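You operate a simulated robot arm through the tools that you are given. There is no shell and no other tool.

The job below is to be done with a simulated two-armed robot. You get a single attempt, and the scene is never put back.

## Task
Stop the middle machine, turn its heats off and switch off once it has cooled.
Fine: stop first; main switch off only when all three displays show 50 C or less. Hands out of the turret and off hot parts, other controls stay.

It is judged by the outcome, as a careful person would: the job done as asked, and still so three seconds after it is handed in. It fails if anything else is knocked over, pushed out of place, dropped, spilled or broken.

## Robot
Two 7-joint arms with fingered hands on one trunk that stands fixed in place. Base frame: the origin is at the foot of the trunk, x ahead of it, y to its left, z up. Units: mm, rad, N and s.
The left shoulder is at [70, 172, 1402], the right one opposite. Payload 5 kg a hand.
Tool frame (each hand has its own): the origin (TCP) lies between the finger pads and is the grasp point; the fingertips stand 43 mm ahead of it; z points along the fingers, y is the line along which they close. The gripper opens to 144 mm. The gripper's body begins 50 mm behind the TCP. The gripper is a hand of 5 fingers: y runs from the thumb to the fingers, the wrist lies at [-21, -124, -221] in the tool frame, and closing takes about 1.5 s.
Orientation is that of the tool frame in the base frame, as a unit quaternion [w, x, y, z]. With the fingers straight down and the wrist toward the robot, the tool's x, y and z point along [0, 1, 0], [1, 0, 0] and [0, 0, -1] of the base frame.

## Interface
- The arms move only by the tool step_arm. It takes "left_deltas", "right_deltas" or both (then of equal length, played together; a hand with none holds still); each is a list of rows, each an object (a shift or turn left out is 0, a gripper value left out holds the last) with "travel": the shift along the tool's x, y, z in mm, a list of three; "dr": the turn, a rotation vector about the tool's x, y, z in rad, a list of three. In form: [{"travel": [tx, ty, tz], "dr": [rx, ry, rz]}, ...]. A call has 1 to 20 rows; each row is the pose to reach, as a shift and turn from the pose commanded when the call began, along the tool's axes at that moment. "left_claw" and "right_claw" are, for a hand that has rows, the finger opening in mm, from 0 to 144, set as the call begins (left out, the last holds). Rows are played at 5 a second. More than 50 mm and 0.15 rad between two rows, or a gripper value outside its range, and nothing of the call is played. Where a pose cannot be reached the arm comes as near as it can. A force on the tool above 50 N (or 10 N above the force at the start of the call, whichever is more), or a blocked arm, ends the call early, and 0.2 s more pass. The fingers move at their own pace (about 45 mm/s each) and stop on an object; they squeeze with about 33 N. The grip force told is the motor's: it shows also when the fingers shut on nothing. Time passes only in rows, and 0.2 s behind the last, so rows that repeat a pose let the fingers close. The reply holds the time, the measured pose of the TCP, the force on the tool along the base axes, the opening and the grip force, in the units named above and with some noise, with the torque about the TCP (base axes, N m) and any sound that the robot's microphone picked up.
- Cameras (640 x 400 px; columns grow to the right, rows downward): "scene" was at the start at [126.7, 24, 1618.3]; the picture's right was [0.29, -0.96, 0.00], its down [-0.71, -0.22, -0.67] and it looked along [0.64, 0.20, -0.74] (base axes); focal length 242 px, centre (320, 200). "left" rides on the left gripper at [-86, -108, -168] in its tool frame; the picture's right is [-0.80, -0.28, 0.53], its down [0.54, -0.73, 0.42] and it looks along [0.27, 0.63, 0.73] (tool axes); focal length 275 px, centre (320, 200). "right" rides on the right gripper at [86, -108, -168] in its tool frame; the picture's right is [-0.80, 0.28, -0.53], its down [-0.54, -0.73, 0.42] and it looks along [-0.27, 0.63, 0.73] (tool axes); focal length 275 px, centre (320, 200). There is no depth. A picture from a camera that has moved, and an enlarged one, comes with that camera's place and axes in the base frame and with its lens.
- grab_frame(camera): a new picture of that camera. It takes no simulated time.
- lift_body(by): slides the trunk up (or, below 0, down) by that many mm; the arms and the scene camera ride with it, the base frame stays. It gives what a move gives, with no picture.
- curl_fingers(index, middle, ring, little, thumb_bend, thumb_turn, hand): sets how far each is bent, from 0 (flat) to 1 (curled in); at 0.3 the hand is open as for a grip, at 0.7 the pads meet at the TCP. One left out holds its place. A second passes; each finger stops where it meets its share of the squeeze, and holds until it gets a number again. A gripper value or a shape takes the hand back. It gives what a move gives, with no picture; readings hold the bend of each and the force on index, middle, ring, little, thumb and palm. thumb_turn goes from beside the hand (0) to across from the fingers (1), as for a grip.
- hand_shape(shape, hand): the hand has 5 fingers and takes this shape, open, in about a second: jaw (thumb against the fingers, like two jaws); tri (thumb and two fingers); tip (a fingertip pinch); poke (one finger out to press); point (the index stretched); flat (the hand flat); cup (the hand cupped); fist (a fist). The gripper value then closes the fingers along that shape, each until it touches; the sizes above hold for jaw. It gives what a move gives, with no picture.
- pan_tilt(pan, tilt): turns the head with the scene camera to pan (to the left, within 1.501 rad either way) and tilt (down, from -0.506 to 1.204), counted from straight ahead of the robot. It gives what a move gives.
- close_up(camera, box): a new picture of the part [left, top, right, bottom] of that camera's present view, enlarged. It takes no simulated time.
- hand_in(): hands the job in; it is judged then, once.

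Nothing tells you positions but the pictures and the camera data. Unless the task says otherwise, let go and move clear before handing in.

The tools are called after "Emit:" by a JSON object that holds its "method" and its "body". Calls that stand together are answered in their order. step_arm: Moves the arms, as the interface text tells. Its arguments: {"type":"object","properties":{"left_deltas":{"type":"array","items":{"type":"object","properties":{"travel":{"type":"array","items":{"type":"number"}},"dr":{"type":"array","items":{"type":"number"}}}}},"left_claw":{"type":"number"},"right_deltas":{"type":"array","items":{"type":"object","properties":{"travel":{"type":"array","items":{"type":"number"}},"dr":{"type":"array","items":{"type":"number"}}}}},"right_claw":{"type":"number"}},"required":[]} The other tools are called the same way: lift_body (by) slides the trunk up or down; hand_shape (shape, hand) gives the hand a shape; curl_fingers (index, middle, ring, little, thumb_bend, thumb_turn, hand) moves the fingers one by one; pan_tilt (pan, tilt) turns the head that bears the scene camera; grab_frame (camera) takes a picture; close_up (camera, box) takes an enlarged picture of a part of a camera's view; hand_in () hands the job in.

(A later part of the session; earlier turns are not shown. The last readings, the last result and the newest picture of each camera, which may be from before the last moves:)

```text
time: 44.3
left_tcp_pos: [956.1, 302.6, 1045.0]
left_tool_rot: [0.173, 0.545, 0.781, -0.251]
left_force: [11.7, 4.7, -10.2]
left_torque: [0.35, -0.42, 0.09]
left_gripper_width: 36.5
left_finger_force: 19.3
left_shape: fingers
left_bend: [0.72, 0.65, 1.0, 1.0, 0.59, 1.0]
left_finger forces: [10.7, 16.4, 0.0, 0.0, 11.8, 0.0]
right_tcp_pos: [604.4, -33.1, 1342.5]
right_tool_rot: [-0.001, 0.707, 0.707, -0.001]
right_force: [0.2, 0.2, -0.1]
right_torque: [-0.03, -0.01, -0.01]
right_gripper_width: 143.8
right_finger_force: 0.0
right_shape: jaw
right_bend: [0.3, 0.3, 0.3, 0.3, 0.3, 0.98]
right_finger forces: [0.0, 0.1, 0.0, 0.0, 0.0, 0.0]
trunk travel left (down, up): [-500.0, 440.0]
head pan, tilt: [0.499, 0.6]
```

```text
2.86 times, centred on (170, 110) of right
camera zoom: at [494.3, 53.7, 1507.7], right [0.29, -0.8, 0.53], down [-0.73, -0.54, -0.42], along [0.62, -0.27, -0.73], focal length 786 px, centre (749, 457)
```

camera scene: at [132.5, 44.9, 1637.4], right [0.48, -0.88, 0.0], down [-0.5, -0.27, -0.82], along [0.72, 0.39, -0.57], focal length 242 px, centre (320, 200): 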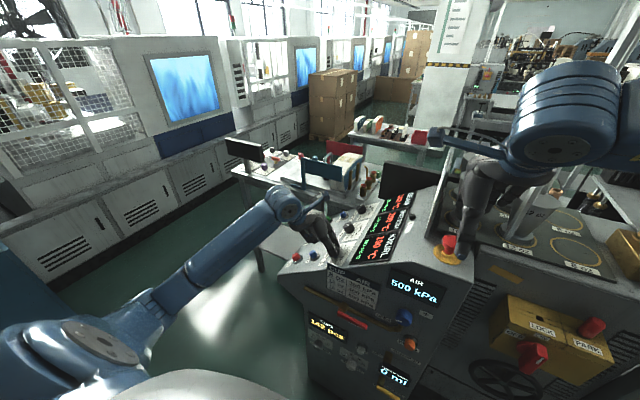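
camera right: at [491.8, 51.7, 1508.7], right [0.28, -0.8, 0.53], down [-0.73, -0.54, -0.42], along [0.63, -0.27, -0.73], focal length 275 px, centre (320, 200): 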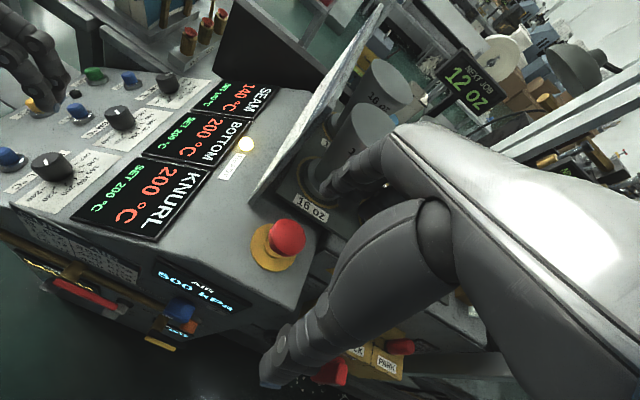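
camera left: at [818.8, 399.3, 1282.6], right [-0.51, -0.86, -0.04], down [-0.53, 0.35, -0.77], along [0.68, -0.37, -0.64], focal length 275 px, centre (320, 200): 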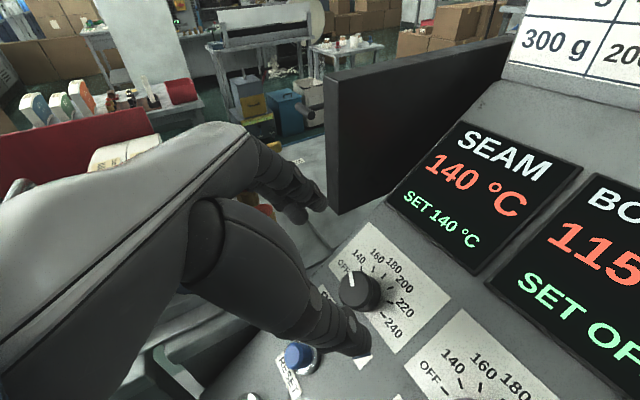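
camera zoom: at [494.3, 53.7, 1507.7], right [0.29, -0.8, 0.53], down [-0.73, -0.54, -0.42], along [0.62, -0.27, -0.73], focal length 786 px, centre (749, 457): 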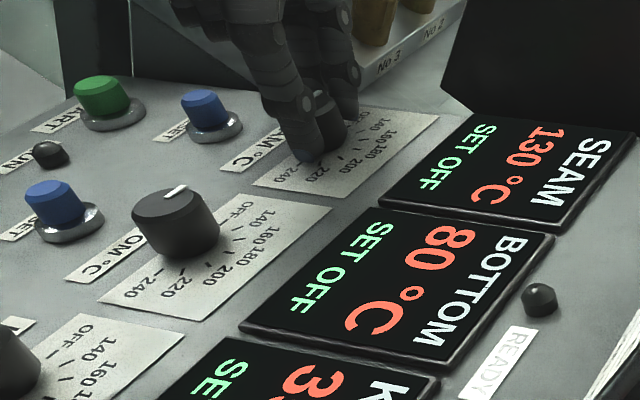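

All three show SET OFF. I release and withdraw the left hand up and back.

Emit:
{"method": "curl_fingers", "body": {"hand": "left", "index": 0.4, "middle": 0.4, "thumb_bend": 0.4}}

Emit:
{"method": "step_arm", "body": {"left_deltas": [{"travel": [0, 0, -40]}, {"travel": [0, 0, -80]}, {"travel": [0, 0, -120]}, {"travel": [0, 0, -160]}, {"travel": [0, 0, -200]}, {"travel": [10, -45, -210]}, {"travel": [20, -90, -220]}, {"travel": [30, -135, -230]}, {"travel": [40, -180, -240]}, {"travel": [50, -225, -250]}, {"travel": [60, -270, -260]}]}}

Emit:
{"method": "grab_frame", "body": {"camera": "right"}}

Emit:
{"method": "grab_frame", "body": {"camera": "left"}}

Emit:
{"method": "pan_tilt", "body": {"pan": -0.3, "tilt": 0.75}}

Emit:
{"method": "grab_frame", "body": {"camera": "scene"}}

Emit:
{"method": "close_up", "body": {"camera": "scene", "box": [240, 160, 440, 320]}}

```text
time: 45.3
left_tcp_pos: [954.2, 300.7, 1047.9]
left_tool_rot: [0.174, 0.545, 0.781, -0.249]
left_force: [0.0, -0.4, -0.3]
left_torque: [0.01, -0.03, 0.02]
left_gripper_width: 113.7
left_finger_force: 0.0
left_shape: fingers
left_bend: [0.4, 0.4, 1.0, 1.0, 0.4, 0.99]
left_finger forces: [0.0, 0.0, 0.0, 0.0, 0.0, 0.1]
right_tcp_pos: [600.2, -34.3, 1344.1]
right_tool_rot: [0.0, 0.707, 0.707, 0.0]
right_force: [-0.2, 0.2, -0.4]
right_torque: [-0.01, -0.01, 0.01]
right_gripper_width: 143.5
right_finger_force: 0.0
right_shape: jaw
right_bend: [0.3, 0.3, 0.3, 0.3, 0.3, 0.98]
right_finger forces: [0.0, 0.1, 0.0, 0.1, 0.0, 0.0]
trunk travel left (down, up): [-500.0, 440.0]
head pan, tilt: [0.499, 0.6]
```

```text
time: 47.7
left_tcp_pos: [679.8, 422.3, 1281.9]
left_tool_rot: [0.175, 0.547, 0.78, -0.25]
left_force: [-0.2, 0.6, -0.2]
left_torque: [0.01, -0.03, 0.01]
left_gripper_width: 114.1
left_finger_force: 0.1
left_shape: fingers
left_bend: [0.4, 0.4, 1.0, 1.0, 0.4, 0.99]
left_finger forces: [0.0, 0.1, 0.1, 0.1, 0.0, 0.1]
right_tcp_pos: [599.2, -34.1, 1344.0]
right_tool_rot: [0.0, 0.707, 0.707, 0.002]
right_force: [-0.8, 0.1, -0.7]
right_torque: [-0.02, -0.11, 0.0]
right_gripper_width: 143.6
right_finger_force: 0.0
right_shape: jaw
right_bend: [0.3, 0.3, 0.3, 0.3, 0.3, 0.98]
right_finger forces: [0.0, 0.0, 0.1, 0.0, 0.0, 0.0]
trunk travel left (down, up): [-500.0, 440.0]
head pan, tilt: [0.499, 0.6]
```

```text
taken
camera right: at [488.8, 52.8, 1509.8], right [0.28, -0.8, 0.53], down [-0.73, -0.54, -0.42], along [0.63, -0.27, -0.73], focal length 275 px, centre (320, 200)
```

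right: 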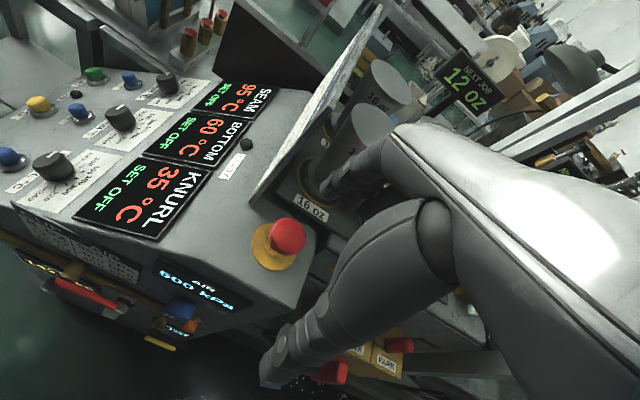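

```text
taken
camera left: at [606.4, 424.9, 1487.7], right [0.01, -1.0, 0.05], down [-0.87, -0.03, -0.5], along [0.5, -0.04, -0.87], focal length 275 px, centre (320, 200)
```

left: 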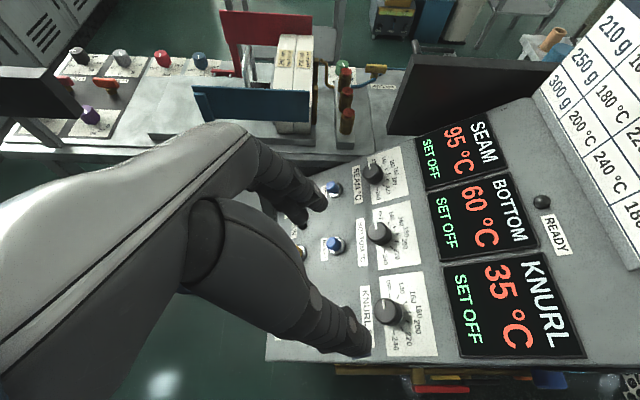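

```text
time: 48.8
left_tcp_pos: [682.4, 422.5, 1281.6]
left_tool_rot: [0.174, 0.545, 0.781, -0.249]
left_force: [0.1, 0.0, 0.3]
left_torque: [0.02, -0.02, -0.03]
left_gripper_width: 114.3
left_finger_force: 0.0
left_shape: fingers
left_bend: [0.4, 0.4, 1.0, 1.0, 0.4, 0.99]
left_finger forces: [0.0, 0.1, 0.0, 0.1, 0.0, 0.0]
right_tcp_pos: [601.0, -34.6, 1344.1]
right_tool_rot: [0.001, 0.708, 0.707, 0.0]
right_force: [-0.6, 0.2, 0.0]
right_torque: [0.02, -0.02, 0.0]
right_gripper_width: 143.6
right_finger_force: 0.1
right_shape: jaw
right_bend: [0.3, 0.3, 0.3, 0.3, 0.3, 0.98]
right_finger forces: [0.0, 0.0, 0.0, 0.0, 0.1, 0.0]
trunk travel left (down, up): [-500.0, 440.0]
head pan, tilt: [-0.3, 0.75]
```

```text
taken
camera scene: at [129.9, -23.4, 1624.9], right [-0.29, -0.96, 0.0], down [-0.65, 0.2, -0.73], along [0.7, -0.22, -0.68], focal length 242 px, centre (320, 200)
```

scene: 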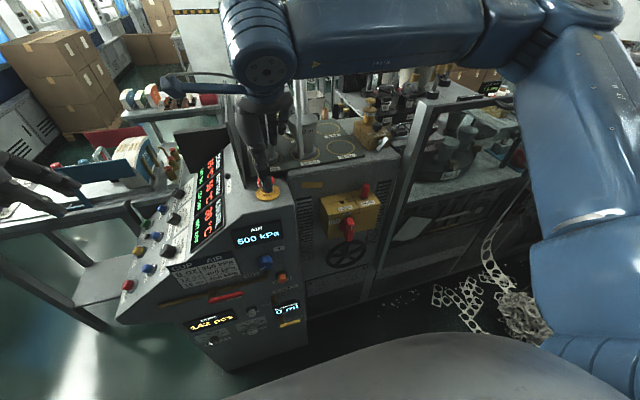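

```text
2.50 times, centred on (340, 240) of scene
camera zoom: at [129.9, -23.4, 1624.9], right [-0.29, -0.96, 0.0], down [-0.65, 0.2, -0.73], along [0.7, -0.22, -0.68], focal length 605 px, centre (270, 100)
```

zoom: 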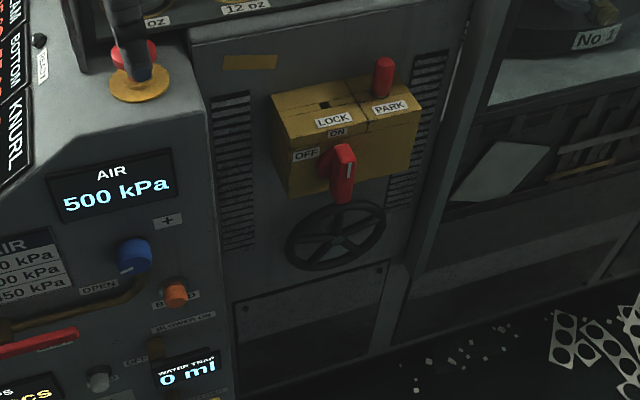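

All heats are OFF and cooling (SEAM 95, BOTTOM 60, KNURL 35). The main switch is the red rotary handle on the yellow box (ON at top, OFF at left); I raise the trunk to give the right arm room and to get a second viewpoint on it.

Emit:
{"method": "lift_body", "body": {"by": 200}}

Emit:
{"method": "grab_frame", "body": {"camera": "scene"}}

Emit:
{"method": "close_up", "body": {"camera": "scene", "box": [240, 160, 440, 320]}}

Emit:
{"method": "grab_frame", "body": {"camera": "right"}}

```text
time: 51.0
left_tcp_pos: [681.8, 423.4, 1481.7]
left_tool_rot: [0.174, 0.545, 0.781, -0.249]
left_force: [-0.1, -1.0, -0.4]
left_torque: [0.02, 0.0, 0.0]
left_gripper_width: 114.2
left_finger_force: 0.1
left_shape: fingers
left_bend: [0.4, 0.4, 1.0, 1.0, 0.4, 0.99]
left_finger forces: [0.1, 0.0, 0.0, 0.0, 0.0, 0.1]
right_tcp_pos: [600.7, -34.2, 1542.9]
right_tool_rot: [0.0, 0.707, 0.707, -0.001]
right_force: [0.4, -0.4, -0.2]
right_torque: [-0.05, 0.0, 0.04]
right_gripper_width: 143.8
right_finger_force: 0.0
right_shape: jaw
right_bend: [0.3, 0.3, 0.3, 0.3, 0.3, 0.98]
right_finger forces: [0.1, 0.1, 0.0, 0.1, 0.0, 0.0]
trunk travel left (down, up): [-700.0, 240.0]
head pan, tilt: [-0.3, 0.75]
```

```text
taken
camera scene: at [130.5, -23.6, 1824.8], right [-0.3, -0.96, 0.0], down [-0.65, 0.2, -0.73], along [0.7, -0.22, -0.68], focal length 242 px, centre (320, 200)
```

scene: 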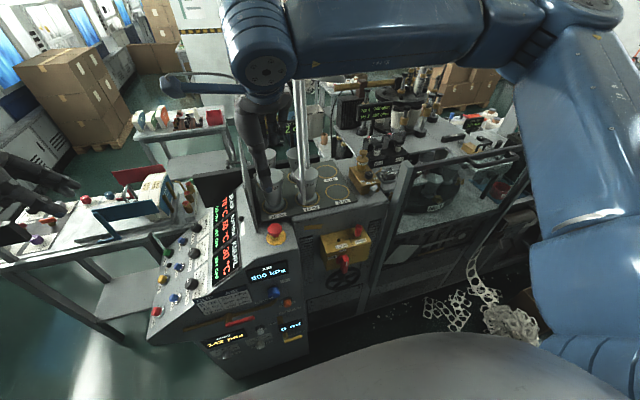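

```text
2.50 times, centred on (340, 240) of scene
camera zoom: at [130.5, -23.6, 1824.8], right [-0.3, -0.96, 0.0], down [-0.65, 0.2, -0.73], along [0.7, -0.22, -0.68], focal length 605 px, centre (270, 100)
```

zoom: 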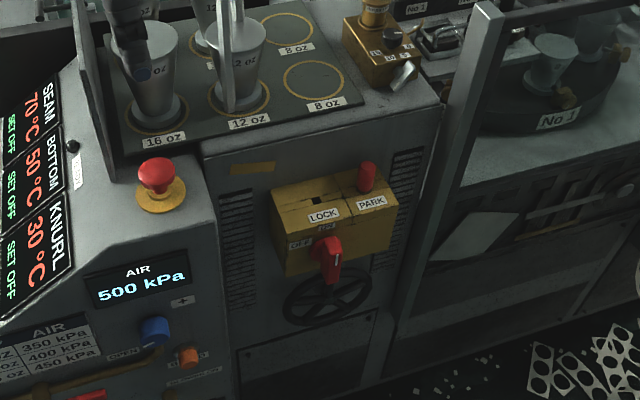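

```text
taken
camera right: at [491.2, 52.6, 1708.7], right [0.28, -0.8, 0.53], down [-0.73, -0.54, -0.42], along [0.63, -0.27, -0.73], focal length 275 px, centre (320, 200)
```

right: 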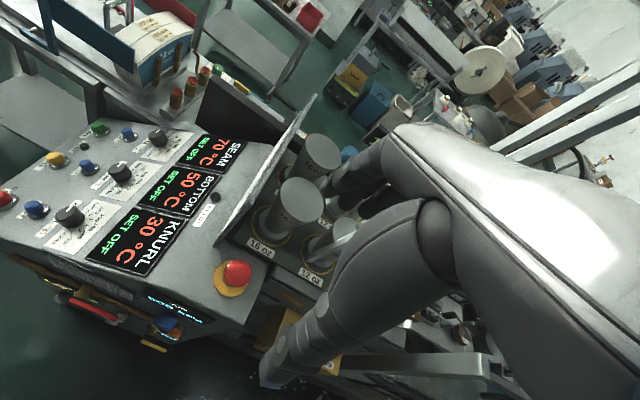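

Positions: switch handle at about (591, −265, 1016), facing me. Displays read 70/50/30 so far, so I have time: I'll bring the right arm away from the turret and start pitching its hand forward in free space.

Emit:
{"method": "step_arm", "body": {"right_deltas": [{"travel": [-30, -20, 0]}, {"travel": [-62, -40, 10], "dr": [-0.14, 0, 0]}, {"travel": [-93, -60, 25], "dr": [-0.28, 0, 0]}, {"travel": [-124, -80, 45], "dr": [-0.42, 0, 0]}, {"travel": [-155, -100, 65], "dr": [-0.56, 0, 0]}, {"travel": [-186, -115, 85], "dr": [-0.7, 0, 0]}, {"travel": [-217, -130, 105], "dr": [-0.84, 0, 0]}, {"travel": [-246, -140, 125], "dr": [-0.98, 0, 0]}, {"travel": [-246, -140, 143], "dr": [-1.12, 0, 0]}]}}

Emit:
{"method": "grab_frame", "body": {"camera": "right"}}

Emit:
{"method": "grab_frame", "body": {"camera": "scene"}}

```text
time: 53.2
left_tcp_pos: [681.6, 430.4, 1480.0]
left_tool_rot: [0.176, 0.545, 0.781, -0.25]
left_force: [0.4, 0.8, -0.3]
left_torque: [-0.09, -0.08, -0.03]
left_gripper_width: 114.3
left_finger_force: 0.0
left_shape: fingers
left_bend: [0.4, 0.4, 1.0, 1.0, 0.4, 0.99]
left_finger forces: [0.0, 0.1, 0.0, 0.0, 0.1, 0.1]
right_tcp_pos: [643.9, -227.8, 1505.0]
right_tool_rot: [0.338, 0.751, 0.449, 0.347]
right_force: [-0.2, 1.9, 0.0]
right_torque: [-0.06, 0.0, -0.12]
right_gripper_width: 144.2
right_finger_force: 0.1
right_shape: jaw
right_bend: [0.3, 0.3, 0.3, 0.3, 0.3, 0.97]
right_finger forces: [0.1, 0.1, 0.1, 0.0, 0.1, 0.0]
right hand out of reach, approached as far as the arm can: row 3, 4, 5, 6, 7, 8, 9
trunk travel left (down, up): [-700.0, 240.0]
head pan, tilt: [-0.3, 0.75]
stopped in row 9 (right hand): the arm was blocked; the commanded pose is now the measured one
```

```text
taken
camera right: at [487.6, -76.8, 1522.5], right [-0.6, -0.72, 0.34], down [-0.16, -0.31, -0.94], along [0.78, -0.62, 0.07], focal length 275 px, centre (320, 200)
```

right: 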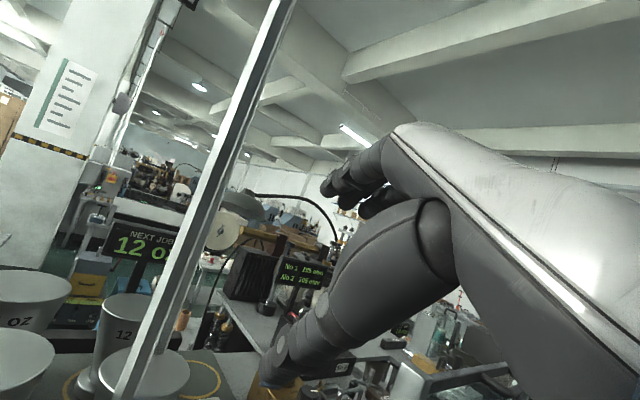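

```text
taken
camera scene: at [129.6, -16.0, 1825.0], right [-0.3, -0.96, 0.0], down [-0.65, 0.2, -0.73], along [0.7, -0.22, -0.68], focal length 242 px, centre (320, 200)
```

scene: 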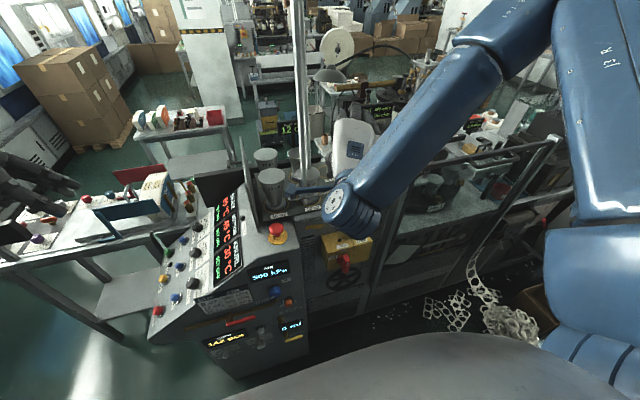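

The pitched pose close to my body is out of reach and the arm came up against its limit, so I'll return the right hand to pointing straight down (which reaches the switch front too) and work from above instead.

Emit:
{"method": "step_arm", "body": {"right_deltas": [{"dr": [0.128, -0.001, -0.056]}, {"dr": [0.255, -0.003, -0.113]}, {"dr": [0.383, -0.004, -0.169]}, {"dr": [0.51, -0.006, -0.225]}, {"dr": [0.638, -0.007, -0.282]}, {"dr": [0.766, -0.009, -0.338]}, {"dr": [0.893, -0.01, -0.395]}, {"dr": [1.021, -0.012, -0.451]}]}}

Emit:
{"method": "grab_frame", "body": {"camera": "scene"}}

Emit:
{"method": "grab_frame", "body": {"camera": "right"}}

```text
time: 55.0
left_tcp_pos: [683.3, 421.9, 1481.0]
left_tool_rot: [0.174, 0.546, 0.781, -0.249]
left_force: [-0.6, 0.0, -0.1]
left_torque: [0.0, 0.02, 0.02]
left_gripper_width: 114.2
left_finger_force: 0.1
left_shape: fingers
left_bend: [0.4, 0.4, 1.0, 1.0, 0.4, 0.99]
left_finger forces: [0.0, 0.0, 0.0, 0.0, 0.0, 0.0]
right_tcp_pos: [646.9, -235.4, 1503.2]
right_tool_rot: [-0.003, 0.706, 0.709, 0.001]
right_force: [0.8, -0.7, 0.2]
right_torque: [0.03, 0.07, -0.02]
right_gripper_width: 144.0
right_finger_force: 0.0
right_shape: jaw
right_bend: [0.3, 0.3, 0.3, 0.3, 0.3, 0.97]
right_finger forces: [0.0, 0.0, 0.0, 0.0, 0.0, 0.1]
right hand out of reach, approached as far as the arm can: row 1, 2
trunk travel left (down, up): [-700.0, 240.0]
head pan, tilt: [-0.3, 0.75]
```

```text
taken
camera scene: at [131.6, -24.8, 1824.8], right [-0.3, -0.96, 0.0], down [-0.65, 0.2, -0.73], along [0.7, -0.22, -0.68], focal length 242 px, centre (320, 200)
```

scene: 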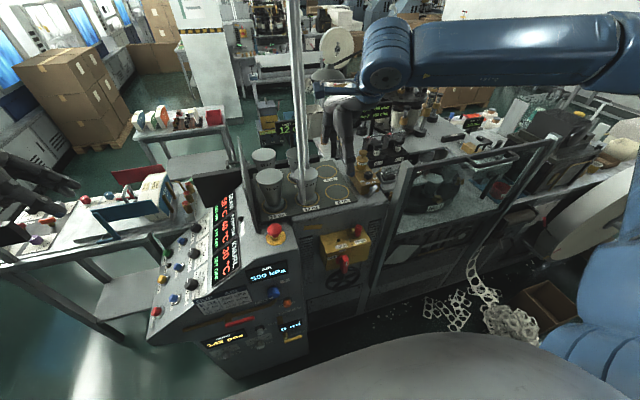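

```text
taken
camera right: at [536.5, -150.3, 1670.4], right [0.29, -0.8, 0.53], down [-0.72, -0.54, -0.42], along [0.63, -0.26, -0.74], focal length 275 px, centre (320, 200)
```

right: 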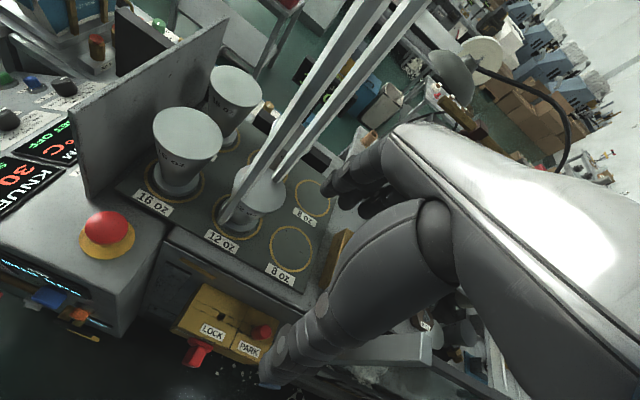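

I now have solid positions: handle ≈ (587, −261, 1022), box top ≈ 1100, machine face x ≈ 640. I raise the trunk fully so I can lower and pitch the right hand in the clear space in front of the machine.

Emit:
{"method": "lift_body", "body": {"by": 235}}

Emit:
{"method": "step_arm", "body": {"right_deltas": [{"travel": [-15, -20, 40]}, {"travel": [-30, -40, 85]}, {"travel": [-40, -52, 130]}, {"travel": [-50, -65, 175]}, {"travel": [-55, -76, 215]}, {"travel": [-55, -85, 255]}, {"travel": [-55, -92, 295]}, {"travel": [-55, -98, 330]}, {"travel": [-55, -102, 363]}]}}

Emit:
{"method": "grab_frame", "body": {"camera": "scene"}}

Emit:
{"method": "grab_frame", "body": {"camera": "right"}}

```text
time: 57.4
left_tcp_pos: [682.1, 423.1, 1716.3]
left_tool_rot: [0.174, 0.545, 0.781, -0.25]
left_force: [-0.6, -0.3, 0.4]
left_torque: [0.02, -0.02, 0.01]
left_gripper_width: 114.2
left_finger_force: 0.0
left_shape: fingers
left_bend: [0.4, 0.4, 1.0, 1.0, 0.4, 0.99]
left_finger forces: [0.0, 0.1, 0.1, 0.0, 0.1, 0.0]
right_tcp_pos: [644.5, -234.1, 1740.0]
right_tool_rot: [-0.001, 0.706, 0.708, 0.002]
right_force: [-0.1, -0.9, 0.1]
right_torque: [0.0, 0.04, 0.03]
right_gripper_width: 144.2
right_finger_force: 0.0
right_shape: jaw
right_bend: [0.3, 0.3, 0.3, 0.3, 0.3, 0.97]
right_finger forces: [0.0, 0.1, 0.1, 0.1, 0.0, 0.0]
trunk travel left (down, up): [-935.0, 5.0]
head pan, tilt: [-0.3, 0.75]
```

```text
refused: row 2 steps farther than a row can; nothing moved
```

```text
taken
camera scene: at [130.3, -23.6, 2059.8], right [-0.3, -0.96, 0.0], down [-0.65, 0.2, -0.73], along [0.7, -0.22, -0.68], focal length 242 px, centre (320, 200)
```

scene: 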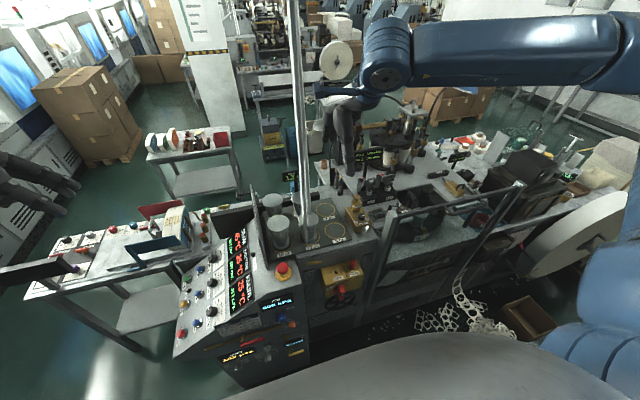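

```text
taken
camera right: at [535.3, -148.8, 1905.5], right [0.29, -0.8, 0.53], down [-0.72, -0.54, -0.42], along [0.63, -0.26, -0.73], focal length 275 px, centre (320, 200)
```

right: 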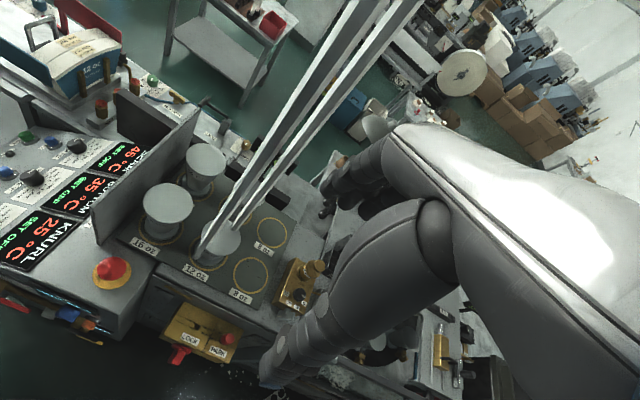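

All three displays now read 50 °C or less (45/35/25). The move was refused for step size, so I resend it with smaller rows.

Emit:
{"method": "step_arm", "body": {"right_deltas": [{"travel": [-10, -15, 40]}, {"travel": [-20, -30, 80]}, {"travel": [-30, -43, 120]}, {"travel": [-38, -55, 160]}, {"travel": [-45, -66, 200]}, {"travel": [-52, -76, 240]}, {"travel": [-55, -85, 280]}, {"travel": [-55, -92, 320]}, {"travel": [-55, -98, 345]}, {"travel": [-55, -102, 363]}]}}

Emit:
{"method": "grab_frame", "body": {"camera": "scene"}}

Emit:
{"method": "grab_frame", "body": {"camera": "right"}}

```text
time: 59.6
left_tcp_pos: [682.0, 423.3, 1717.2]
left_tool_rot: [0.174, 0.546, 0.781, -0.25]
left_force: [0.5, 0.3, 0.3]
left_torque: [0.0, 0.03, -0.01]
left_gripper_width: 114.2
left_finger_force: 0.0
left_shape: fingers
left_bend: [0.4, 0.4, 1.0, 1.0, 0.4, 0.99]
left_finger forces: [0.0, 0.1, 0.0, 0.0, 0.0, 0.0]
right_tcp_pos: [542.4, -289.8, 1375.0]
right_tool_rot: [-0.002, 0.706, 0.708, 0.001]
right_force: [1.3, 0.5, 0.7]
right_torque: [0.03, 0.01, 0.0]
right_gripper_width: 143.8
right_finger_force: 0.0
right_shape: jaw
right_bend: [0.3, 0.3, 0.3, 0.3, 0.3, 0.97]
right_finger forces: [0.0, 0.0, 0.1, 0.0, 0.0, 0.0]
trunk travel left (down, up): [-935.0, 5.0]
head pan, tilt: [-0.3, 0.75]
```

```text
taken
camera scene: at [130.0, -24.6, 2060.0], right [-0.3, -0.96, 0.0], down [-0.65, 0.2, -0.73], along [0.7, -0.22, -0.68], focal length 242 px, centre (320, 200)
```

scene: 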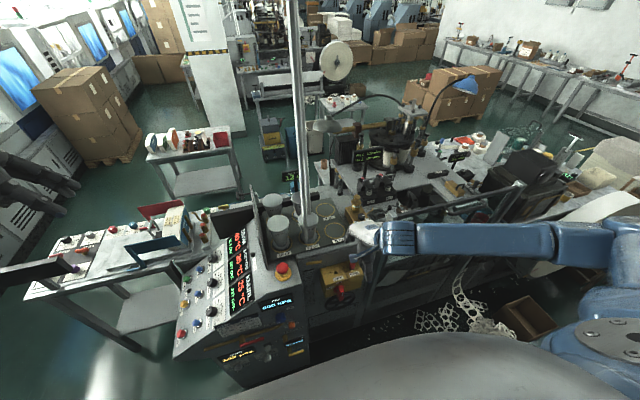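

```text
taken
camera right: at [432.7, -204.3, 1540.7], right [0.29, -0.8, 0.53], down [-0.72, -0.54, -0.43], along [0.63, -0.26, -0.73], focal length 275 px, centre (320, 200)
```

right: 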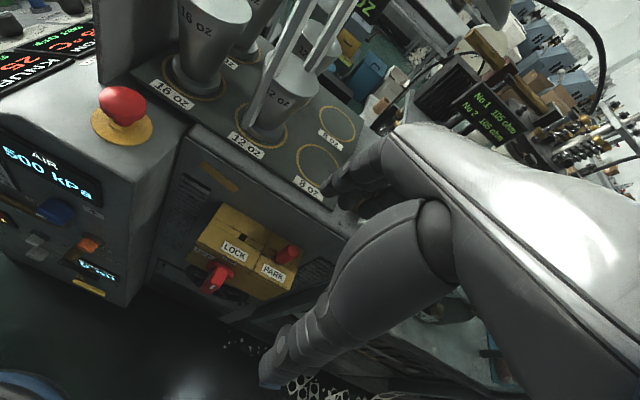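

The hand is now in front of and above the switch with all displays below 50. I look closely at the switch to refine its position.

Emit:
{"method": "close_up", "body": {"camera": "right", "box": [170, 190, 310, 320]}}

Emit:
{"method": "close_up", "body": {"camera": "scene", "box": [280, 230, 400, 330]}}

```text
3.08 times, centred on (240, 255) of right
camera zoom: at [432.7, -204.3, 1540.7], right [0.29, -0.8, 0.53], down [-0.72, -0.54, -0.43], along [0.63, -0.26, -0.73], focal length 847 px, centre (566, 31)
```

zoom: 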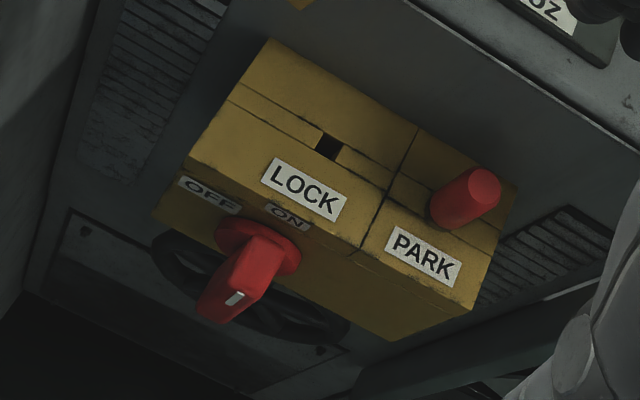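

```text
4.00 times, centred on (340, 280) of scene
camera zoom: at [130.0, -24.6, 2060.0], right [-0.3, -0.96, 0.0], down [-0.65, 0.2, -0.73], along [0.7, -0.22, -0.68], focal length 968 px, centre (240, -120)
```

zoom: 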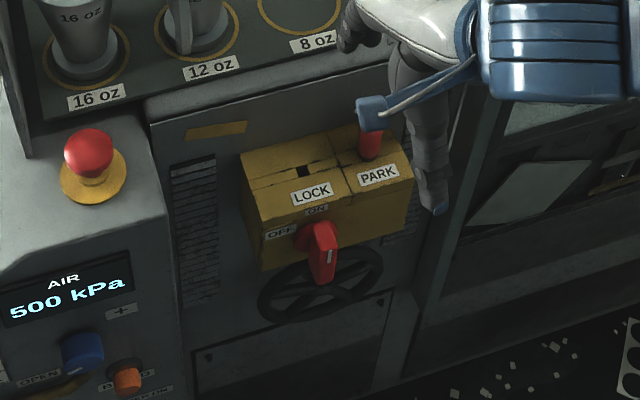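

Handle front is about (560, −256, 1060). I now pitch the right hand forward in the clear space in front of the machine.

Emit:
{"method": "step_arm", "body": {"right_deltas": [{"travel": [0, -10, 12], "dr": [-0.14, 0, 0]}, {"travel": [0, -20, 24], "dr": [-0.28, 0, 0]}, {"travel": [0, -30, 36], "dr": [-0.42, 0, 0]}, {"travel": [0, -38, 50], "dr": [-0.56, 0, 0]}, {"travel": [0, -44, 62], "dr": [-0.7, 0, 0]}, {"travel": [0, -50, 75], "dr": [-0.84, 0, 0]}]}}

Emit:
{"method": "grab_frame", "body": {"camera": "scene"}}

Emit:
{"method": "grab_frame", "body": {"camera": "right"}}

```text
time: 61.0
left_tcp_pos: [682.7, 423.7, 1716.3]
left_tool_rot: [0.174, 0.546, 0.781, -0.25]
left_force: [0.2, -0.1, 0.3]
left_torque: [0.0, 0.01, 0.01]
left_gripper_width: 113.9
left_finger_force: 0.1
left_shape: fingers
left_bend: [0.4, 0.4, 1.0, 1.0, 0.4, 0.99]
left_finger forces: [0.1, 0.0, 0.0, 0.1, 0.1, 0.0]
right_tcp_pos: [542.8, -289.8, 1375.5]
right_tool_rot: [-0.002, 0.706, 0.709, 0.002]
right_force: [0.5, -0.3, 0.0]
right_torque: [0.01, 0.02, -0.02]
right_gripper_width: 143.9
right_finger_force: 0.1
right_shape: jaw
right_bend: [0.3, 0.3, 0.3, 0.3, 0.3, 0.97]
right_finger forces: [0.0, 0.0, 0.0, 0.0, 0.1, 0.1]
right hand out of reach, approached as far as the arm can: row 1, 2, 3, 4, 5, 6
trunk travel left (down, up): [-935.0, 5.0]
head pan, tilt: [-0.3, 0.75]
```

```text
taken
camera scene: at [130.3, -24.0, 2059.9], right [-0.3, -0.96, 0.0], down [-0.65, 0.2, -0.73], along [0.7, -0.22, -0.68], focal length 242 px, centre (320, 200)
```

scene: 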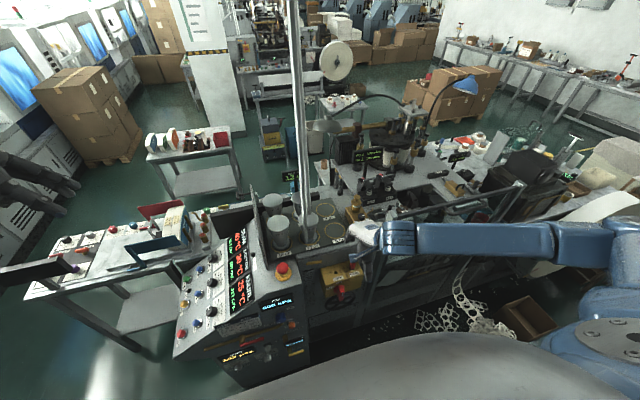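

```text
taken
camera right: at [433.2, -203.8, 1540.9], right [0.29, -0.8, 0.53], down [-0.72, -0.54, -0.42], along [0.63, -0.26, -0.73], focal length 275 px, centre (320, 200)
```

right: 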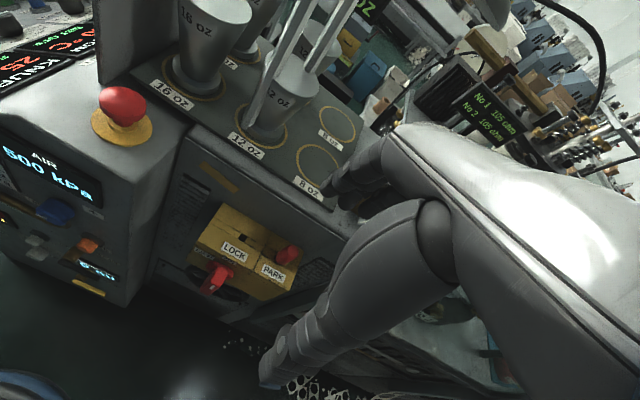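

Pitching forward isn't possible in this arm posture, so instead I'll push the handle's top from ON to OFF with one stiff finger from above (hand pointing down, clear of the box). I shape the right hand with only the index extended.

Emit:
{"method": "curl_fingers", "body": {"hand": "right", "index": 0.35, "middle": 1.0, "ring": 1.0, "little": 1.0, "thumb_bend": 1.0, "thumb_turn": 1.0}}

Emit:
{"method": "grab_frame", "body": {"camera": "right"}}

Emit:
{"method": "close_up", "body": {"camera": "scene", "box": [280, 200, 440, 320]}}

```text
time: 62.0
left_tcp_pos: [681.9, 423.0, 1716.9]
left_tool_rot: [0.174, 0.545, 0.781, -0.249]
left_force: [0.0, 0.2, -0.1]
left_torque: [0.04, -0.03, 0.0]
left_gripper_width: 114.2
left_finger_force: 0.0
left_shape: fingers
left_bend: [0.4, 0.4, 1.0, 1.0, 0.4, 0.99]
left_finger forces: [0.0, 0.0, 0.0, 0.0, 0.0, 0.1]
right_tcp_pos: [543.8, -289.6, 1375.0]
right_tool_rot: [-0.002, 0.706, 0.708, 0.001]
right_force: [-0.8, 0.1, -0.1]
right_torque: [0.0, -0.02, 0.02]
right_gripper_width: 39.5
right_finger_force: 0.1
right_shape: fingers
right_bend: [0.33, 1.0, 1.0, 1.0, 0.96, 1.0]
right_finger forces: [0.1, 0.0, 0.1, 0.0, 0.0, 0.1]
trunk travel left (down, up): [-935.0, 5.0]
head pan, tilt: [-0.3, 0.75]
```

```text
taken
camera right: at [433.2, -203.7, 1540.9], right [0.29, -0.8, 0.53], down [-0.72, -0.54, -0.42], along [0.63, -0.26, -0.73], focal length 275 px, centre (320, 200)
```

right: 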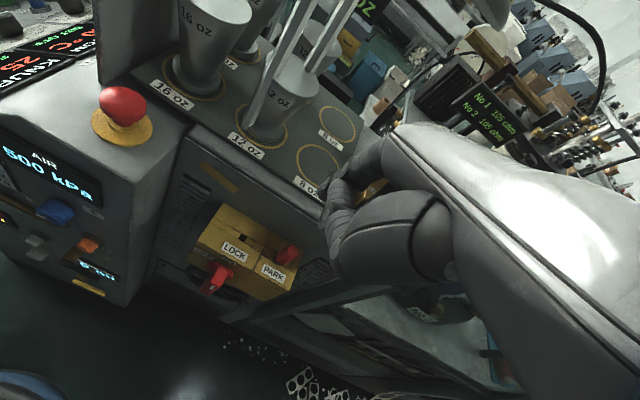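

```text
3.33 times, centred on (360, 260) of scene
camera zoom: at [130.3, -23.8, 2059.9], right [-0.3, -0.96, 0.0], down [-0.65, 0.2, -0.73], along [0.7, -0.22, -0.68], focal length 807 px, centre (187, 0)
```

zoom: 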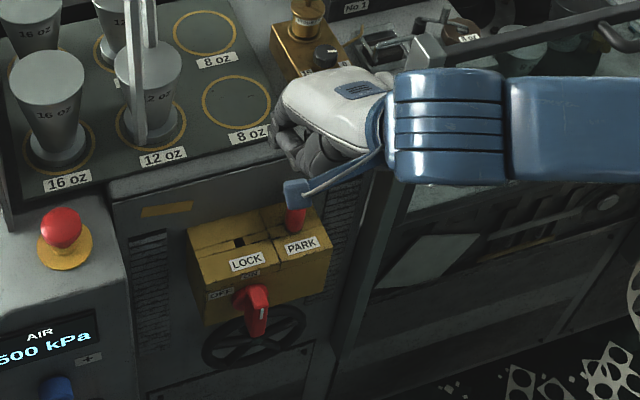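

Emit:
{"method": "close_up", "body": {"camera": "right", "box": [280, 110, 460, 300]}}

```text
2.11 times, centred on (370, 205) of right
camera zoom: at [433.2, -203.7, 1540.9], right [0.29, -0.8, 0.53], down [-0.72, -0.54, -0.42], along [0.63, -0.26, -0.73], focal length 580 px, centre (215, 190)
```

zoom: 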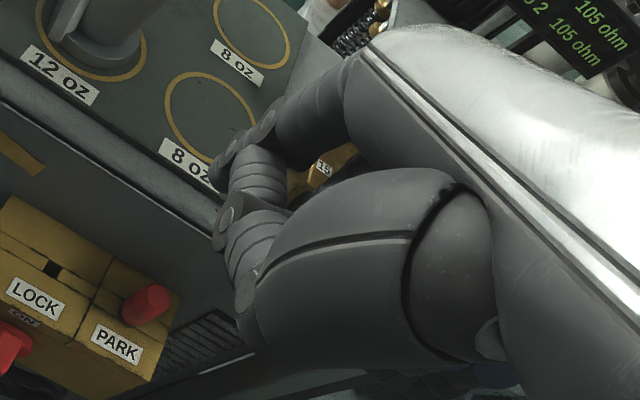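

The index tip is about 76 mm beyond and 35 mm ahead of the TCP. I move lower and back to a standoff above the switch and re-measure the handle.

Emit:
{"method": "step_arm", "body": {"right_deltas": [{"travel": [-3, -13, 30]}, {"travel": [-6, -26, 60]}, {"travel": [-10, -38, 95]}, {"travel": [-10, -38, 125]}]}}

Emit:
{"method": "grab_frame", "body": {"camera": "right"}}

Emit:
{"method": "close_up", "body": {"camera": "scene", "box": [280, 200, 440, 320]}}

```text
time: 63.0
left_tcp_pos: [682.0, 423.5, 1716.5]
left_tool_rot: [0.175, 0.545, 0.781, -0.25]
left_force: [-0.3, 0.0, 0.1]
left_torque: [-0.03, 0.0, 0.02]
left_gripper_width: 114.0
left_finger_force: 0.0
left_shape: fingers
left_bend: [0.4, 0.4, 1.0, 1.0, 0.4, 0.99]
left_finger forces: [0.1, 0.0, 0.0, 0.1, 0.0, 0.0]
right_tcp_pos: [530.8, -290.7, 1345.4]
right_tool_rot: [-0.002, 0.705, 0.709, 0.0]
right_force: [0.2, -0.6, -0.3]
right_torque: [-0.01, 0.0, 0.0]
right_gripper_width: 39.2
right_finger_force: 0.0
right_shape: fingers
right_bend: [0.33, 1.0, 1.0, 1.0, 0.96, 1.0]
right_finger forces: [0.0, 0.0, 0.0, 0.0, 0.0, 0.0]
right hand out of reach, approached as far as the arm can: row 2, 3, 4
trunk travel left (down, up): [-935.0, 5.0]
head pan, tilt: [-0.3, 0.75]
```

```text
taken
camera right: at [420.5, -205.1, 1511.2], right [0.29, -0.8, 0.53], down [-0.72, -0.54, -0.42], along [0.63, -0.26, -0.73], focal length 275 px, centre (320, 200)
```

right: 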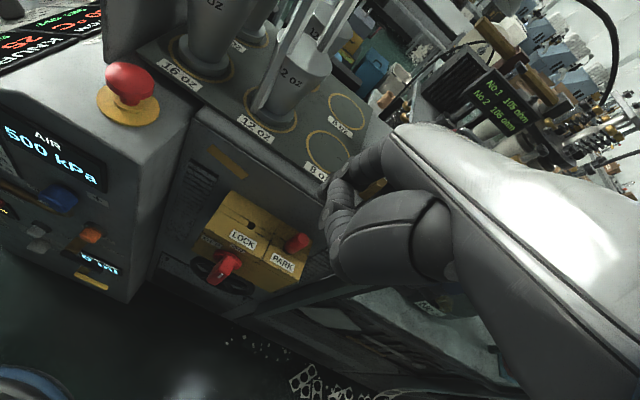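

```text
3.33 times, centred on (360, 260) of scene
camera zoom: at [130.6, -23.6, 2059.9], right [-0.3, -0.96, 0.0], down [-0.65, 0.2, -0.73], along [0.7, -0.22, -0.68], focal length 807 px, centre (187, 0)
```

zoom: 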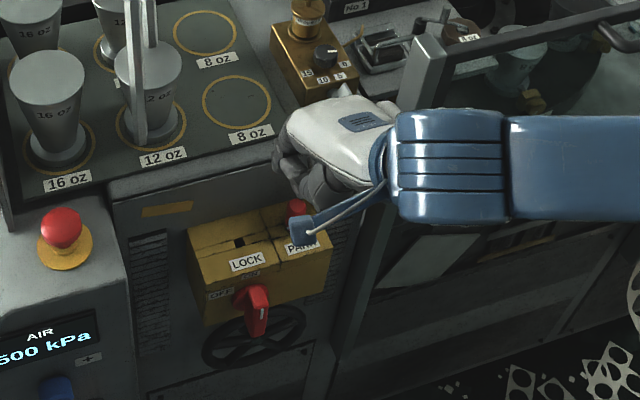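

Tool-down with the wrist toward me can't come close enough. I'll instead turn the right hand so it comes from the upper right, pointing left-down with the wrist above; then the index tip can push the handle along its arc. First the poke shape and the re-orientation in free space.

Emit:
{"method": "hand_shape", "body": {"hand": "right", "shape": "poke"}}

Emit:
{"method": "step_arm", "body": {"right_deltas": [{"travel": [-3, 10, 0], "dr": [0.051, 0.051, 0.123]}, {"travel": [-6, 20, 0], "dr": [0.102, 0.102, 0.247]}, {"travel": [-10, 30, 0], "dr": [0.153, 0.153, 0.37]}, {"travel": [-13, 39, 0], "dr": [0.205, 0.205, 0.494]}, {"travel": [-16, 39, 0], "dr": [0.256, 0.256, 0.617]}, {"travel": [-20, 39, 0], "dr": [0.307, 0.307, 0.741]}]}}

Emit:
{"method": "grab_frame", "body": {"camera": "scene"}}

```text
time: 63.9
left_tcp_pos: [680.5, 424.1, 1716.6]
left_tool_rot: [0.174, 0.545, 0.781, -0.249]
left_force: [0.4, 0.3, 0.3]
left_torque: [-0.04, -0.01, 0.0]
left_gripper_width: 114.1
left_finger_force: 0.0
left_shape: fingers
left_bend: [0.4, 0.4, 1.0, 1.0, 0.4, 0.99]
left_finger forces: [0.0, 0.0, 0.0, 0.0, 0.0, 0.1]
right_tcp_pos: [530.2, -291.0, 1346.1]
right_tool_rot: [-0.002, 0.706, 0.708, 0.002]
right_force: [-0.1, -0.4, 0.2]
right_torque: [0.01, 0.0, 0.02]
right_gripper_width: 0.2
right_finger_force: 0.1
right_shape: poke
right_bend: [0.7, 0.7, 0.99, 0.99, 1.0, 1.0]
right_finger forces: [0.0, 0.1, 0.0, 0.0, 0.0, 0.0]
trunk travel left (down, up): [-935.0, 5.0]
head pan, tilt: [-0.3, 0.75]
```

```text
time: 65.3
left_tcp_pos: [682.5, 423.8, 1716.4]
left_tool_rot: [0.174, 0.546, 0.781, -0.25]
left_force: [-0.7, -0.4, 0.0]
left_torque: [0.03, -0.03, -0.01]
left_gripper_width: 114.3
left_finger_force: 0.0
left_shape: fingers
left_bend: [0.4, 0.4, 1.0, 1.0, 0.4, 0.99]
left_finger forces: [0.0, 0.0, 0.0, 0.0, 0.1, 0.0]
right_tcp_pos: [570.1, -309.3, 1343.4]
right_tool_rot: [-0.213, 0.896, 0.389, 0.0]
right_force: [0.4, 0.0, -0.5]
right_torque: [0.01, 0.01, 0.01]
right_gripper_width: 0.0
right_finger_force: 0.0
right_shape: poke
right_bend: [0.7, 0.7, 0.99, 0.99, 1.0, 1.0]
right_finger forces: [0.0, 0.1, 0.0, 0.0, 0.1, 0.1]
trunk travel left (down, up): [-935.0, 5.0]
head pan, tilt: [-0.3, 0.75]
```

```text
taken
camera scene: at [130.5, -24.1, 2059.9], right [-0.3, -0.96, 0.0], down [-0.65, 0.2, -0.73], along [0.7, -0.22, -0.68], focal length 242 px, centre (320, 200)
```

scene: 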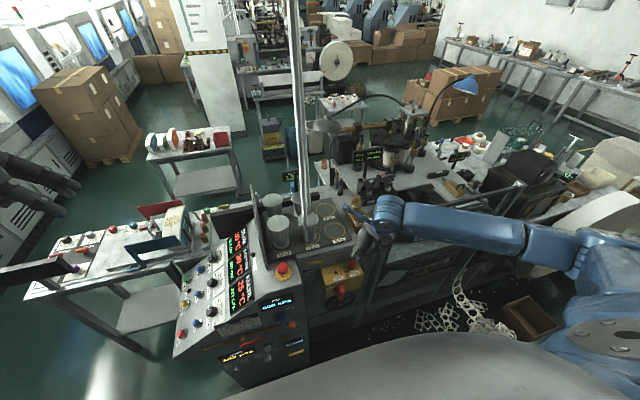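

That works well. I finish the re-orientation.

Emit:
{"method": "step_arm", "body": {"right_deltas": [{"dr": [0.051, 0.051, 0.123]}, {"dr": [0.102, 0.102, 0.247]}, {"dr": [0.153, 0.153, 0.37]}, {"dr": [0.205, 0.205, 0.494]}, {"dr": [0.256, 0.256, 0.617]}, {"dr": [0.307, 0.307, 0.741]}]}}

Emit:
{"method": "grab_frame", "body": {"camera": "scene"}}

Emit:
{"method": "grab_frame", "body": {"camera": "right"}}

```text
time: 66.7
left_tcp_pos: [681.6, 422.7, 1716.5]
left_tool_rot: [0.173, 0.545, 0.781, -0.249]
left_force: [-0.1, 0.6, -0.1]
left_torque: [-0.02, 0.02, 0.02]
left_gripper_width: 114.4
left_finger_force: 0.1
left_shape: fingers
left_bend: [0.4, 0.4, 1.0, 1.0, 0.4, 0.99]
left_finger forces: [0.0, 0.0, 0.1, 0.0, 0.1, 0.1]
right_tcp_pos: [569.4, -309.2, 1342.4]
right_tool_rot: [-0.385, 0.923, 0.0, -0.002]
right_force: [0.6, -0.2, 0.9]
right_torque: [0.01, 0.05, 0.01]
right_gripper_width: 0.0
right_finger_force: 0.2
right_shape: poke
right_bend: [0.7, 0.7, 0.99, 0.99, 1.0, 1.0]
right_finger forces: [0.1, 0.0, 0.0, 0.0, 0.0, 0.1]
trunk travel left (down, up): [-935.0, 5.0]
head pan, tilt: [-0.3, 0.75]
```

```text
taken
camera scene: at [130.5, -24.2, 2059.9], right [-0.3, -0.96, 0.0], down [-0.65, 0.2, -0.73], along [0.7, -0.22, -0.68], focal length 242 px, centre (320, 200)
```

scene: 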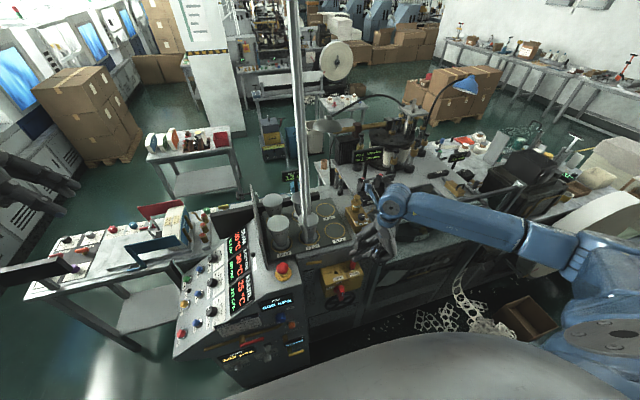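

```text
taken
camera right: at [654.6, -351.2, 1535.2], right [-0.8, -0.58, 0.18], down [-0.54, 0.81, 0.22], along [-0.27, 0.08, -0.96], focal length 275 px, centre (320, 200)
```

right: 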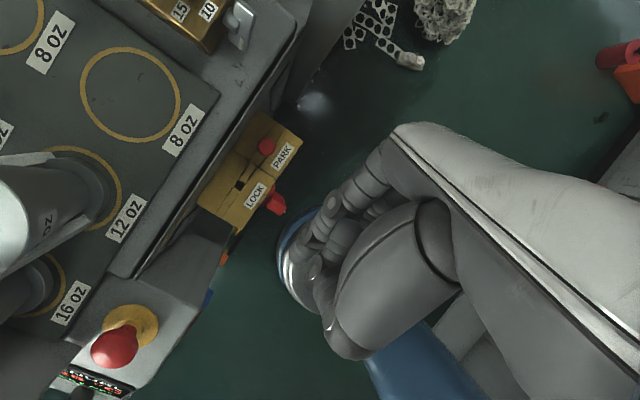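

Oriented as wanted. This view looks almost straight down on the switch; I zoom to measure the handle.

Emit:
{"method": "close_up", "body": {"camera": "right", "box": [180, 100, 360, 260]}}

Emit:
{"method": "close_up", "body": {"camera": "scene", "box": [280, 170, 440, 320]}}

```text
2.50 times, centred on (270, 180) of right
camera zoom: at [654.6, -351.2, 1535.2], right [-0.8, -0.58, 0.18], down [-0.54, 0.81, 0.22], along [-0.27, 0.08, -0.96], focal length 688 px, centre (445, 250)
```

zoom: 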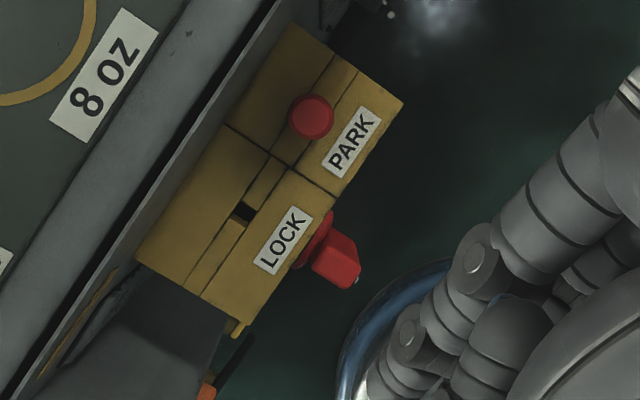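

```text
2.67 times, centred on (360, 245) of scene
camera zoom: at [130.5, -24.2, 2059.9], right [-0.3, -0.96, 0.0], down [-0.65, 0.2, -0.73], along [0.7, -0.22, -0.68], focal length 645 px, centre (213, 80)
```

zoom: 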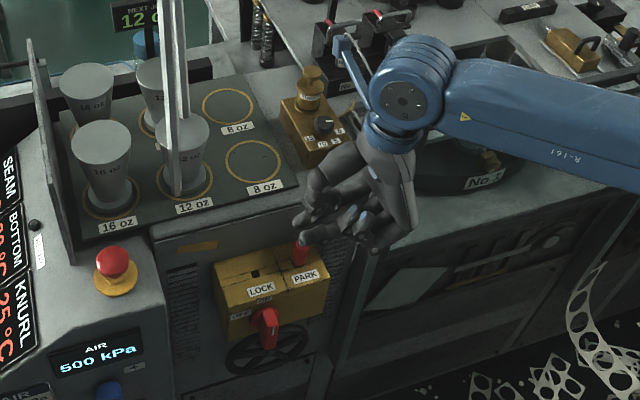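

From this top view: box face x≈611, handle from x≈568 to 606 at y≈−260, its axis at z≈1036 and top at z≈1081. I lower the hand to just right of the handle's upper half, staying in front of the box.

Emit:
{"method": "step_arm", "body": {"right_deltas": [{"travel": [1, 26, 18]}, {"travel": [2, 52, 37]}, {"travel": [3, 78, 56]}, {"travel": [3, 103, 74]}, {"travel": [4, 129, 92]}, {"travel": [4, 155, 111]}, {"travel": [4, 180, 129]}]}}

Emit:
{"method": "grab_frame", "body": {"camera": "right"}}

Emit:
{"method": "close_up", "body": {"camera": "scene", "box": [300, 220, 400, 320]}}

```text
time: 68.3
left_tcp_pos: [683.5, 422.4, 1716.5]
left_tool_rot: [0.174, 0.546, 0.781, -0.249]
left_force: [0.6, 0.1, 0.6]
left_torque: [0.04, -0.04, 0.0]
left_gripper_width: 114.3
left_finger_force: 0.0
left_shape: fingers
left_bend: [0.4, 0.4, 1.0, 1.0, 0.4, 0.99]
left_finger forces: [0.1, 0.0, 0.0, 0.0, 0.1, 0.0]
right_tcp_pos: [572.4, -344.8, 1123.9]
right_tool_rot: [-0.384, 0.923, 0.001, -0.001]
right_force: [0.2, 0.2, -0.5]
right_torque: [0.0, -0.01, 0.05]
right_gripper_width: 0.0
right_finger_force: 0.0
right_shape: poke
right_bend: [0.7, 0.7, 0.99, 0.99, 1.0, 1.0]
right_finger forces: [0.1, 0.0, 0.0, 0.1, 0.1, 0.0]
trunk travel left (down, up): [-935.0, 5.0]
head pan, tilt: [-0.3, 0.75]
```

```text
taken
camera right: at [658.4, -385.1, 1317.2], right [-0.79, -0.58, 0.17], down [-0.55, 0.81, 0.22], along [-0.27, 0.08, -0.96], focal length 275 px, centre (320, 200)
```

right: 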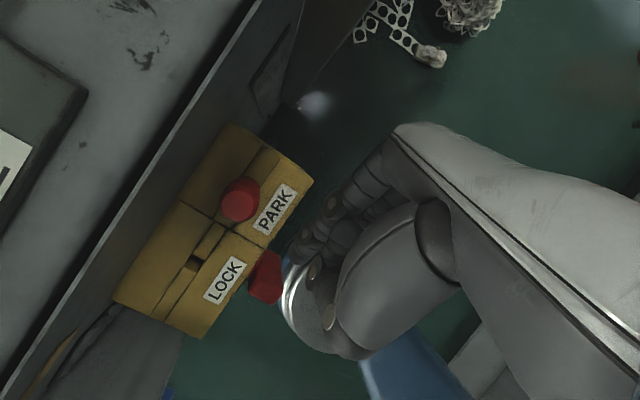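

```text
4.00 times, centred on (350, 270) of scene
camera zoom: at [131.0, -24.1, 2059.9], right [-0.3, -0.96, 0.0], down [-0.65, 0.2, -0.73], along [0.7, -0.22, -0.68], focal length 968 px, centre (200, -80)
```

zoom: 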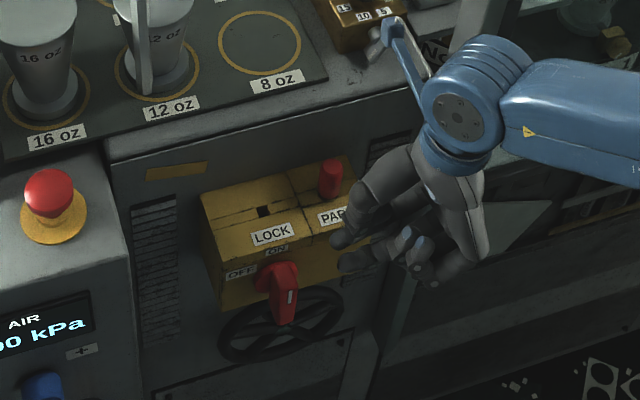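

Emit:
{"method": "close_up", "body": {"camera": "right", "box": [200, 190, 360, 350]}}

```text
2.50 times, centred on (280, 270) of right
camera zoom: at [658.4, -385.1, 1317.2], right [-0.79, -0.58, 0.17], down [-0.55, 0.81, 0.22], along [-0.27, 0.08, -0.96], focal length 688 px, centre (420, 25)
```

zoom: 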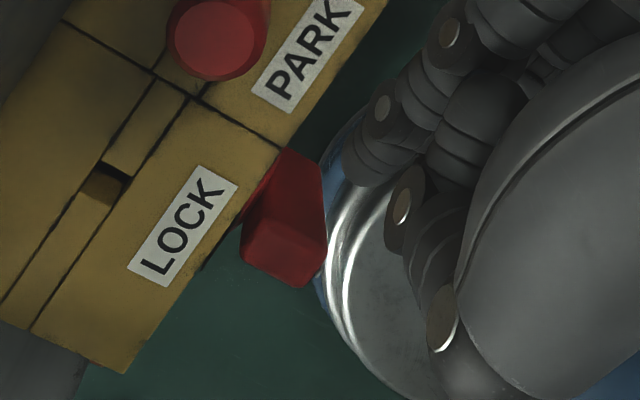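

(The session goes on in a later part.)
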